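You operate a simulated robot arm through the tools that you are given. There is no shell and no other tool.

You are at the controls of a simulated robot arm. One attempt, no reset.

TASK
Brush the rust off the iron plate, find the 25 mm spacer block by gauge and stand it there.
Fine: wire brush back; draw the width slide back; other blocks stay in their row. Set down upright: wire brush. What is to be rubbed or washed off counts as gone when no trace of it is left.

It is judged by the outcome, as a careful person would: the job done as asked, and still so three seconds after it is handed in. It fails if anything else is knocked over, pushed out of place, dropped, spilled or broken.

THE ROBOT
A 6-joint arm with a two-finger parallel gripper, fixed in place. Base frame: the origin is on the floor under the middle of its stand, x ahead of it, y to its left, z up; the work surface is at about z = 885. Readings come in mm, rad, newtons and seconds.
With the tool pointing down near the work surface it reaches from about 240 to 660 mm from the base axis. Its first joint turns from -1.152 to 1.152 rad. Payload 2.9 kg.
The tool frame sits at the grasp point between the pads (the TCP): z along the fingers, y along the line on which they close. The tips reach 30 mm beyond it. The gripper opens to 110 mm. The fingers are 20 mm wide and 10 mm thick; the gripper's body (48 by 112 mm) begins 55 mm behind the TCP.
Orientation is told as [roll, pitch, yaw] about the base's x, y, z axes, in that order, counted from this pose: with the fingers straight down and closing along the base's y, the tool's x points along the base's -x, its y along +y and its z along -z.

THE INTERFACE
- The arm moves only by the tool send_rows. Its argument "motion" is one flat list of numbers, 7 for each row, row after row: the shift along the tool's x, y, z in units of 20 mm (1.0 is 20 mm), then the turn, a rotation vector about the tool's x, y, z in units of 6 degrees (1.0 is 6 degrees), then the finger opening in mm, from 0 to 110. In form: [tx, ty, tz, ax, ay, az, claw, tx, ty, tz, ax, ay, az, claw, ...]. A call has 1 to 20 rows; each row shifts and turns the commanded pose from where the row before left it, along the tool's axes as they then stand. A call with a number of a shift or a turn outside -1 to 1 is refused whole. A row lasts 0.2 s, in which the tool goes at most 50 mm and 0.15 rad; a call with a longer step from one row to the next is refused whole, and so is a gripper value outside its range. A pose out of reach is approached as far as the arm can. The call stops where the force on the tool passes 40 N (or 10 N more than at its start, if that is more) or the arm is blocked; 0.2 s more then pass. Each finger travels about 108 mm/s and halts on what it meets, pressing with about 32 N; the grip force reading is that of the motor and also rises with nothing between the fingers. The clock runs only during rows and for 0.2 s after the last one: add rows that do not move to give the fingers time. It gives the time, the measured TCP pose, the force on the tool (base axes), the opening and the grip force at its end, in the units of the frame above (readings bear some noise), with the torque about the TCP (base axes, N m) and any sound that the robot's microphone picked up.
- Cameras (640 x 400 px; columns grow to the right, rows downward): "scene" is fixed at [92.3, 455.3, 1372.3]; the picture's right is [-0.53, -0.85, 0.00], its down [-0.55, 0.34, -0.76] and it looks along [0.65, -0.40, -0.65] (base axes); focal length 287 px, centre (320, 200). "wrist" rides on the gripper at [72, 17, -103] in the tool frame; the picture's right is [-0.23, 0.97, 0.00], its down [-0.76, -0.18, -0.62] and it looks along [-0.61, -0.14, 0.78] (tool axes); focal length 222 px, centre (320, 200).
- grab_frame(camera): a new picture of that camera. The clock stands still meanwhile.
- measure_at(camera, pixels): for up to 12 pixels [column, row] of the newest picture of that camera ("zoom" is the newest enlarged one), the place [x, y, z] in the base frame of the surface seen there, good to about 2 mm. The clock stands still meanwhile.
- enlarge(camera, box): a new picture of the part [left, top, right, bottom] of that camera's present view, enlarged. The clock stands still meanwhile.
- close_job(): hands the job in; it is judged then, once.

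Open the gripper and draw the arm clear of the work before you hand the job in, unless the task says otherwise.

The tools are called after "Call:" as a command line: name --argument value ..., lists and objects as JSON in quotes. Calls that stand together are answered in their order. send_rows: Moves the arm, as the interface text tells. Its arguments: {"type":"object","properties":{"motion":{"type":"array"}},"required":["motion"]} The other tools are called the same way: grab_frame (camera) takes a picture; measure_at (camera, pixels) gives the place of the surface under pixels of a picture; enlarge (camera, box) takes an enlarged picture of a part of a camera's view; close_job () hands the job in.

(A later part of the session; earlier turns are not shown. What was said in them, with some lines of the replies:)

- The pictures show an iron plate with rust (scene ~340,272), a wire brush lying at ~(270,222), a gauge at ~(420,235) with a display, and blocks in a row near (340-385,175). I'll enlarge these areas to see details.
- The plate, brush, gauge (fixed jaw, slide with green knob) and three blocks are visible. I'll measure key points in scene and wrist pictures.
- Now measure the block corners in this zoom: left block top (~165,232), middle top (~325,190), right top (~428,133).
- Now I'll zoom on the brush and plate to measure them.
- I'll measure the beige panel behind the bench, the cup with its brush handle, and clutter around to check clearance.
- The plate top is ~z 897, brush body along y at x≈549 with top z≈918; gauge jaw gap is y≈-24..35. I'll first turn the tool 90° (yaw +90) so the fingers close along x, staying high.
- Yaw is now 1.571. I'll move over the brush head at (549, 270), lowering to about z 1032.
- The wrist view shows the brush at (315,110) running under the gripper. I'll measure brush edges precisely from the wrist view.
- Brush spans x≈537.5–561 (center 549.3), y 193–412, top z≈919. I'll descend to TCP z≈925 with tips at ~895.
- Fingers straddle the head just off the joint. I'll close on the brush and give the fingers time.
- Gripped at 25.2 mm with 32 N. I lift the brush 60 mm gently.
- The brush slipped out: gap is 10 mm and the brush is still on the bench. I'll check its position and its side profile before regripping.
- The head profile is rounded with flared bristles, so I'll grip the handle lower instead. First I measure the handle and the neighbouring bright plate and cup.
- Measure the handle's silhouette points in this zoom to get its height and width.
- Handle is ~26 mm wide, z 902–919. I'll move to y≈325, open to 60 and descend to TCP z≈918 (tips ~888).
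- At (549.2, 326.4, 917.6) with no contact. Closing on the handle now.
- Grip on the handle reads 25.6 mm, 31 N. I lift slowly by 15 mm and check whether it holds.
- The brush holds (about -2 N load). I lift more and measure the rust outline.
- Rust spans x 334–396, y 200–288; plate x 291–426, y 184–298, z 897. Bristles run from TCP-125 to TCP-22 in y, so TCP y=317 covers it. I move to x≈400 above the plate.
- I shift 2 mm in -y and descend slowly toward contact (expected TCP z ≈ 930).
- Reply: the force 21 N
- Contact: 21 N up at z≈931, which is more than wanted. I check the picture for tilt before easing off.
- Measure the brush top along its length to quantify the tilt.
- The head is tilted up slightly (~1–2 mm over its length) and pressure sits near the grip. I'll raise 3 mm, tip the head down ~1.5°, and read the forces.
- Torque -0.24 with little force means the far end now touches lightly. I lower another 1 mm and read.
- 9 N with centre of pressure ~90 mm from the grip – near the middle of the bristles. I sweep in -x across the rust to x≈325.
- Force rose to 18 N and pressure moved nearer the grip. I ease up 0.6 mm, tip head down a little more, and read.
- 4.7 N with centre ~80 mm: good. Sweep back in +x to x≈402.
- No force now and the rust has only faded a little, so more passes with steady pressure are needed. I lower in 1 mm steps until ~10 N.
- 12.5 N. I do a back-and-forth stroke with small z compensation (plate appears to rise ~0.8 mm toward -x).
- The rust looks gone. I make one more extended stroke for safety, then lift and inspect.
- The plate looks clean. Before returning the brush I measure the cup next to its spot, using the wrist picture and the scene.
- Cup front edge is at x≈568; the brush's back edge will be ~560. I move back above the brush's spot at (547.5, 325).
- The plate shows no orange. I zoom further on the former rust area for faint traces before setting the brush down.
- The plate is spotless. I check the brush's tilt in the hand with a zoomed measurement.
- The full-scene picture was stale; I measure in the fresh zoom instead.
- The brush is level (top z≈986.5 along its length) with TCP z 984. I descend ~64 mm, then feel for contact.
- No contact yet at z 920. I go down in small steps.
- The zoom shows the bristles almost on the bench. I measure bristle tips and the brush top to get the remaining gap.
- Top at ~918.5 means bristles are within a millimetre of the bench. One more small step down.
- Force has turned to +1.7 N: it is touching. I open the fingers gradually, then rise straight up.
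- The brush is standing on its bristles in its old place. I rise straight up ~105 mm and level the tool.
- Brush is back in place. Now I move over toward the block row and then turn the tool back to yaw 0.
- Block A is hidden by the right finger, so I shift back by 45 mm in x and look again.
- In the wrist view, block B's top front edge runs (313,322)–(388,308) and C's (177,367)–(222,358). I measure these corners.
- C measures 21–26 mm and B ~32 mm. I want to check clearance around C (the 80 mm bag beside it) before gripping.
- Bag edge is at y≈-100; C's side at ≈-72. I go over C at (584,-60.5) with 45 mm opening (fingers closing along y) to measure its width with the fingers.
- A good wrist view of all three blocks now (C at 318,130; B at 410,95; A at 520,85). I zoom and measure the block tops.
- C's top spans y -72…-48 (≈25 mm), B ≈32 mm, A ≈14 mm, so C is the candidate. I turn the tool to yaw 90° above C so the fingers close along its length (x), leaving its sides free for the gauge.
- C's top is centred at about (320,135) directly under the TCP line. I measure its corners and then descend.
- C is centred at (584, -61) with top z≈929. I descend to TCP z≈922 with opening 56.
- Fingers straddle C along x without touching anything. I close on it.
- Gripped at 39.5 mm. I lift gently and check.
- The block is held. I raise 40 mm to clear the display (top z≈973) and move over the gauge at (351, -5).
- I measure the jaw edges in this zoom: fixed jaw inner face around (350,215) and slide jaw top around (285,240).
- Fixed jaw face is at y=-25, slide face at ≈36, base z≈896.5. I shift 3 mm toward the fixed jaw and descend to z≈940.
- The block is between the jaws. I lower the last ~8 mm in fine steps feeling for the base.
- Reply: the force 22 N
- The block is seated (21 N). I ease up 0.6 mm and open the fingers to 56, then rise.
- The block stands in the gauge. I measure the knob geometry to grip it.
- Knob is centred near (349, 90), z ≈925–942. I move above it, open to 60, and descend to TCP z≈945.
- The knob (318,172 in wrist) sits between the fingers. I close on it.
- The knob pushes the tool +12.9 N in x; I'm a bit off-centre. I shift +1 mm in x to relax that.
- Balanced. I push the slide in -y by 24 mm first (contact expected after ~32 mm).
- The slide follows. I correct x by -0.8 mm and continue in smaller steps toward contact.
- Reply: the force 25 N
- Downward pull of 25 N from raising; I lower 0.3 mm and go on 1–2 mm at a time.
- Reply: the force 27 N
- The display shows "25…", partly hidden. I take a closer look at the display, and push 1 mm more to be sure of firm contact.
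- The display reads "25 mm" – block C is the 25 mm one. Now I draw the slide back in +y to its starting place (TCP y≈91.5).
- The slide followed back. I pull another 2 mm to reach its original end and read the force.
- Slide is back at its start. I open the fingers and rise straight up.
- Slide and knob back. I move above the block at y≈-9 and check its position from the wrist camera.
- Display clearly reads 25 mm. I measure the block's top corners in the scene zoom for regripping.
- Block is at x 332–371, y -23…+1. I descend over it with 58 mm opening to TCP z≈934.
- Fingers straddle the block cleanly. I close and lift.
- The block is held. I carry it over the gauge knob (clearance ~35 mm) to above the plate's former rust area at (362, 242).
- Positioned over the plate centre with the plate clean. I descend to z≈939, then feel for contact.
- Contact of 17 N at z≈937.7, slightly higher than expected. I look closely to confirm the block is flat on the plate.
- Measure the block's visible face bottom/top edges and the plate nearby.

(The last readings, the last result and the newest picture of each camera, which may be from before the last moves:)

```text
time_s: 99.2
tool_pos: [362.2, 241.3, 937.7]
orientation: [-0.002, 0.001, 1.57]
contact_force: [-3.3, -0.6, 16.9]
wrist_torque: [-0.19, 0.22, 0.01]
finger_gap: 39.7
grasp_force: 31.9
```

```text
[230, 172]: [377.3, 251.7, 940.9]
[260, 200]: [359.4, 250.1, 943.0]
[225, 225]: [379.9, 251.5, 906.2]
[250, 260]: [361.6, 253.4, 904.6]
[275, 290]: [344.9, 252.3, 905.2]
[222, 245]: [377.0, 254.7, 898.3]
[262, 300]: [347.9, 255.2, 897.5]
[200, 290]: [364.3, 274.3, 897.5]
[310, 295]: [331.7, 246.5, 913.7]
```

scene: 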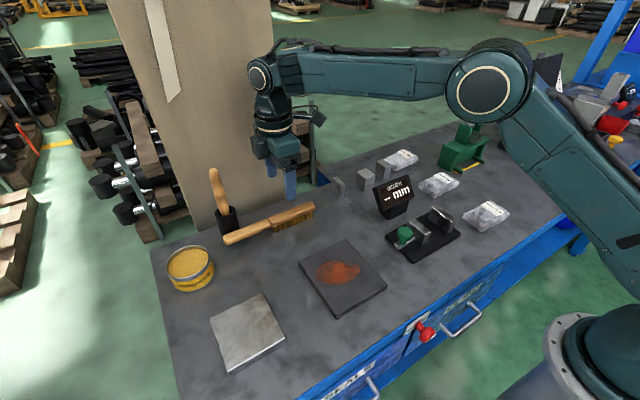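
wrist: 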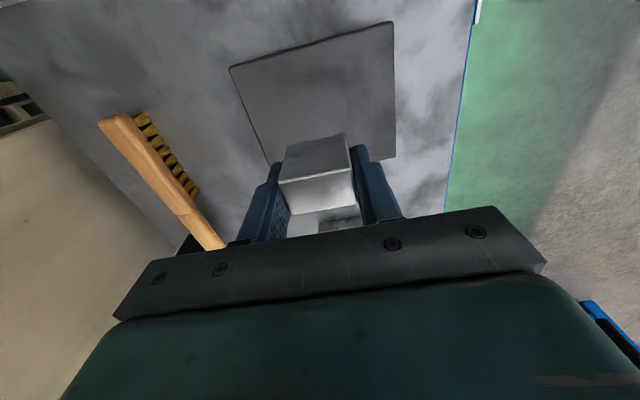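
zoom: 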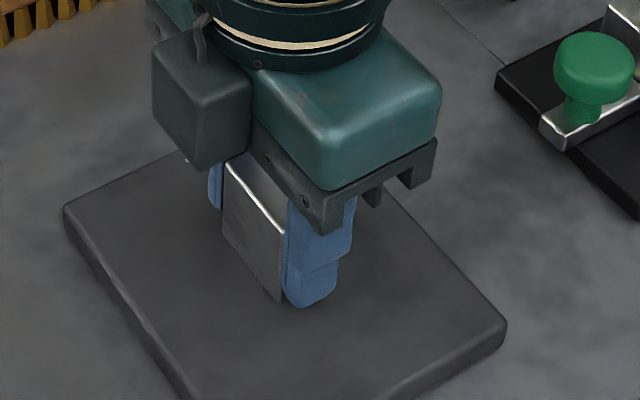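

Top at ~942 and height 44 mm put the bottom on the plate (z≈898). I ease 0.4 mm and release, then rise straight up.

Call:
send_rows --motion '[0, 0, -0.02, 0, 0, 0, 15, 0, 0, 0, 0, 0, 0, 37, 0, 0, 0, 0, 0, 0, 42, 0, 0, 0, 0, 0, 0, 50, 0, 0, 0, 0, 0, 0, 58, 0, 0, -0.4, 0, 0, 0, 58, 0, 0, -1, 0, 0, 0, 58, 0, 0, -1, 0, 0, 0, 58, 0, 0, -1, 0, 0, 0, 58, 0, 0, -1, 0, 0, 0, 58, 0, 0, -1, 0, 0, 0, 58, 0, 0, 0, 0, 0, 0, 58]'

Call:
enlarge --camera "scene" --box '[290, 210, 410, 310]'

```text
time_s: 101.8
tool_pos: [362.4, 242.3, 1046.9]
orientation: [0.0, 0.002, 1.57]
contact_force: [0.3, -0.7, -0.6]
wrist_torque: [0.03, 0.01, -0.03]
finger_gap: 58.0
grasp_force: 0.0
```

```text
4.00 times, centred on (350, 260) of scene
```

zoom: 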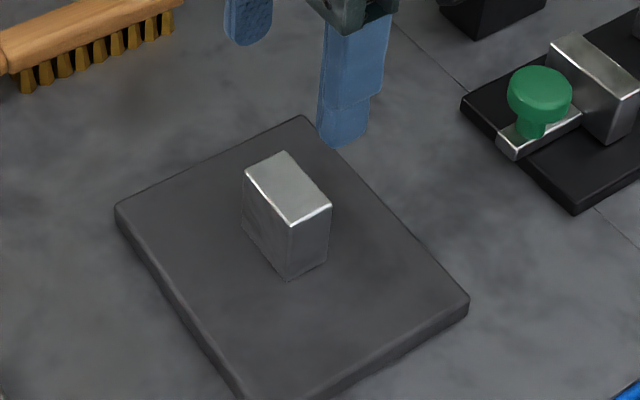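

The 25 mm block stands on the plate. I draw the arm up and clear of the work, opening the gripper, then check the whole scene.

Call:
send_rows --motion '[0, 0, -1, 0, 0, 0, 70, 0, 0, -1, 0, 0, 0, 80, 0, 0, -1, 0, 0, 0, 90, 0, 0, -1, 0, 0, 0, 100, 0, 0, -1, 0, 0, 0, 110, 0.9, 0, -0.3, 0, 0, 0, 110, 0.9, 0, 0, 0, 0, 0, 110, 0.9, 0, 0, 0, 0, 0, 110, 0.9, 0, 0, 0, 0, 0, 110, 0.9, 0, 0, 0, 0, 0, 110, 0.9, 0, 0, 0, 0, 0, 110, 0.9, 0, 0, 0, 0, 0, 110, 0.9, 0, 0, 0, 0, 0, 110, 0.9, 0, 0, 0, 0, 0, 110, 0.9, 0, 0, 0, 0, 0, 110, 0.9, 0, 0, 0, 0, 0, 110, 0.9, 0, 0, 0, 0, 0, 110, 0.9, 0, 0, 0, 0, 0, 110, 0, 0, 0, 0, 0, 0, 110]'

Call:
grab_frame --camera "scene"

Call:
enlarge --camera "scene" --box '[290, 210, 410, 310]'

Call:
enlarge --camera "scene" --box '[310, 130, 500, 270]'

```text
time_s: 105.8
tool_pos: [362.9, 7.3, 1150.6]
orientation: [0.002, 0.003, 1.57]
contact_force: [0.5, 0.4, 0.6]
wrist_torque: [-0.03, 0.0, 0.0]
finger_gap: 109.8
grasp_force: 0.1
```

```text
taken
```

scene: 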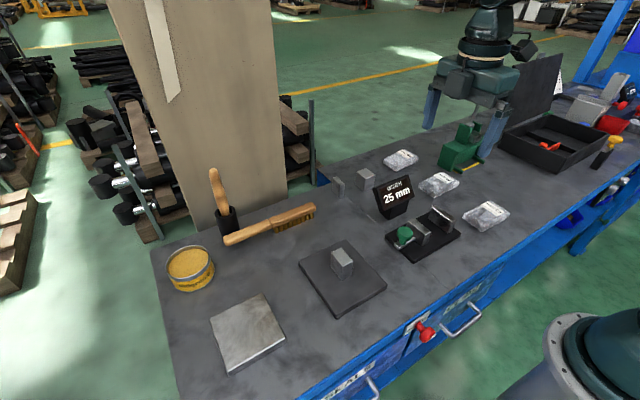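

```text
4.00 times, centred on (350, 260) of scene
```

zoom: 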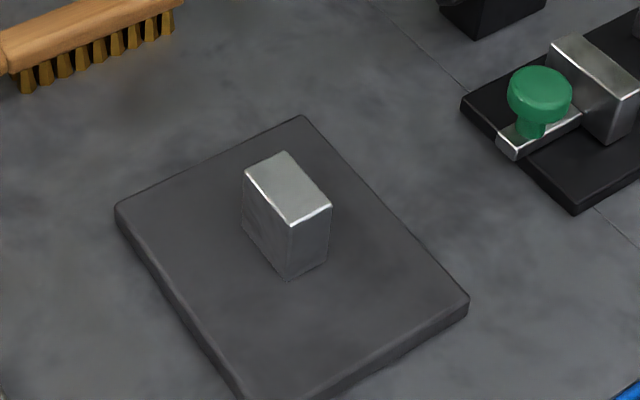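

```text
2.86 times, centred on (405, 200) of scene
```

zoom: 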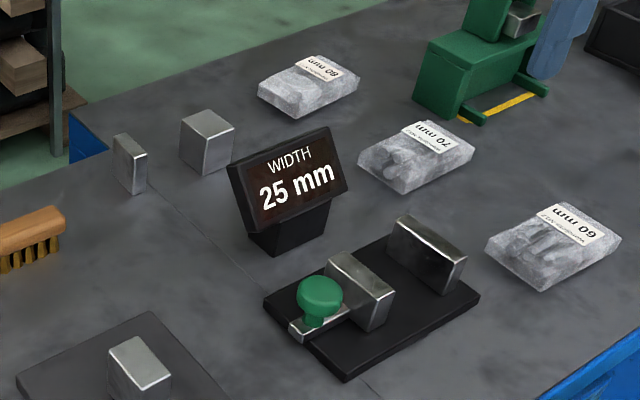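

Plate clean with the 25 mm block standing on it, brush upright in its old place, slide drawn back, other two blocks untouched in their row, arm clear and gripper open. I hand the job in.

Call:
close_job

```text
The job is handed in.
```

The iron plate is brushed clean, and the 25 mm spacer block is standing on it where the rust was. I handed the job in with the gripper open and the arm clear of the work.

- **Rust:** it took several strokes. Zoomed views afterwards showed no trace left.
- **Block:** I gauged only the right-hand block of the three, because the other two measured about 32 mm and 14 mm by camera. The display read 25 mm.
- **Wire brush:** it is back where it lay, upright on its bristles. My first grip, on the brush head, slipped off as I lifted. The brush stayed on the bench, and I picked it up by the handle instead.
- **Gauge and other blocks:** the width slide is drawn back to its start. The display still shows 25 mm. The other two blocks were not touched and are still in their row.
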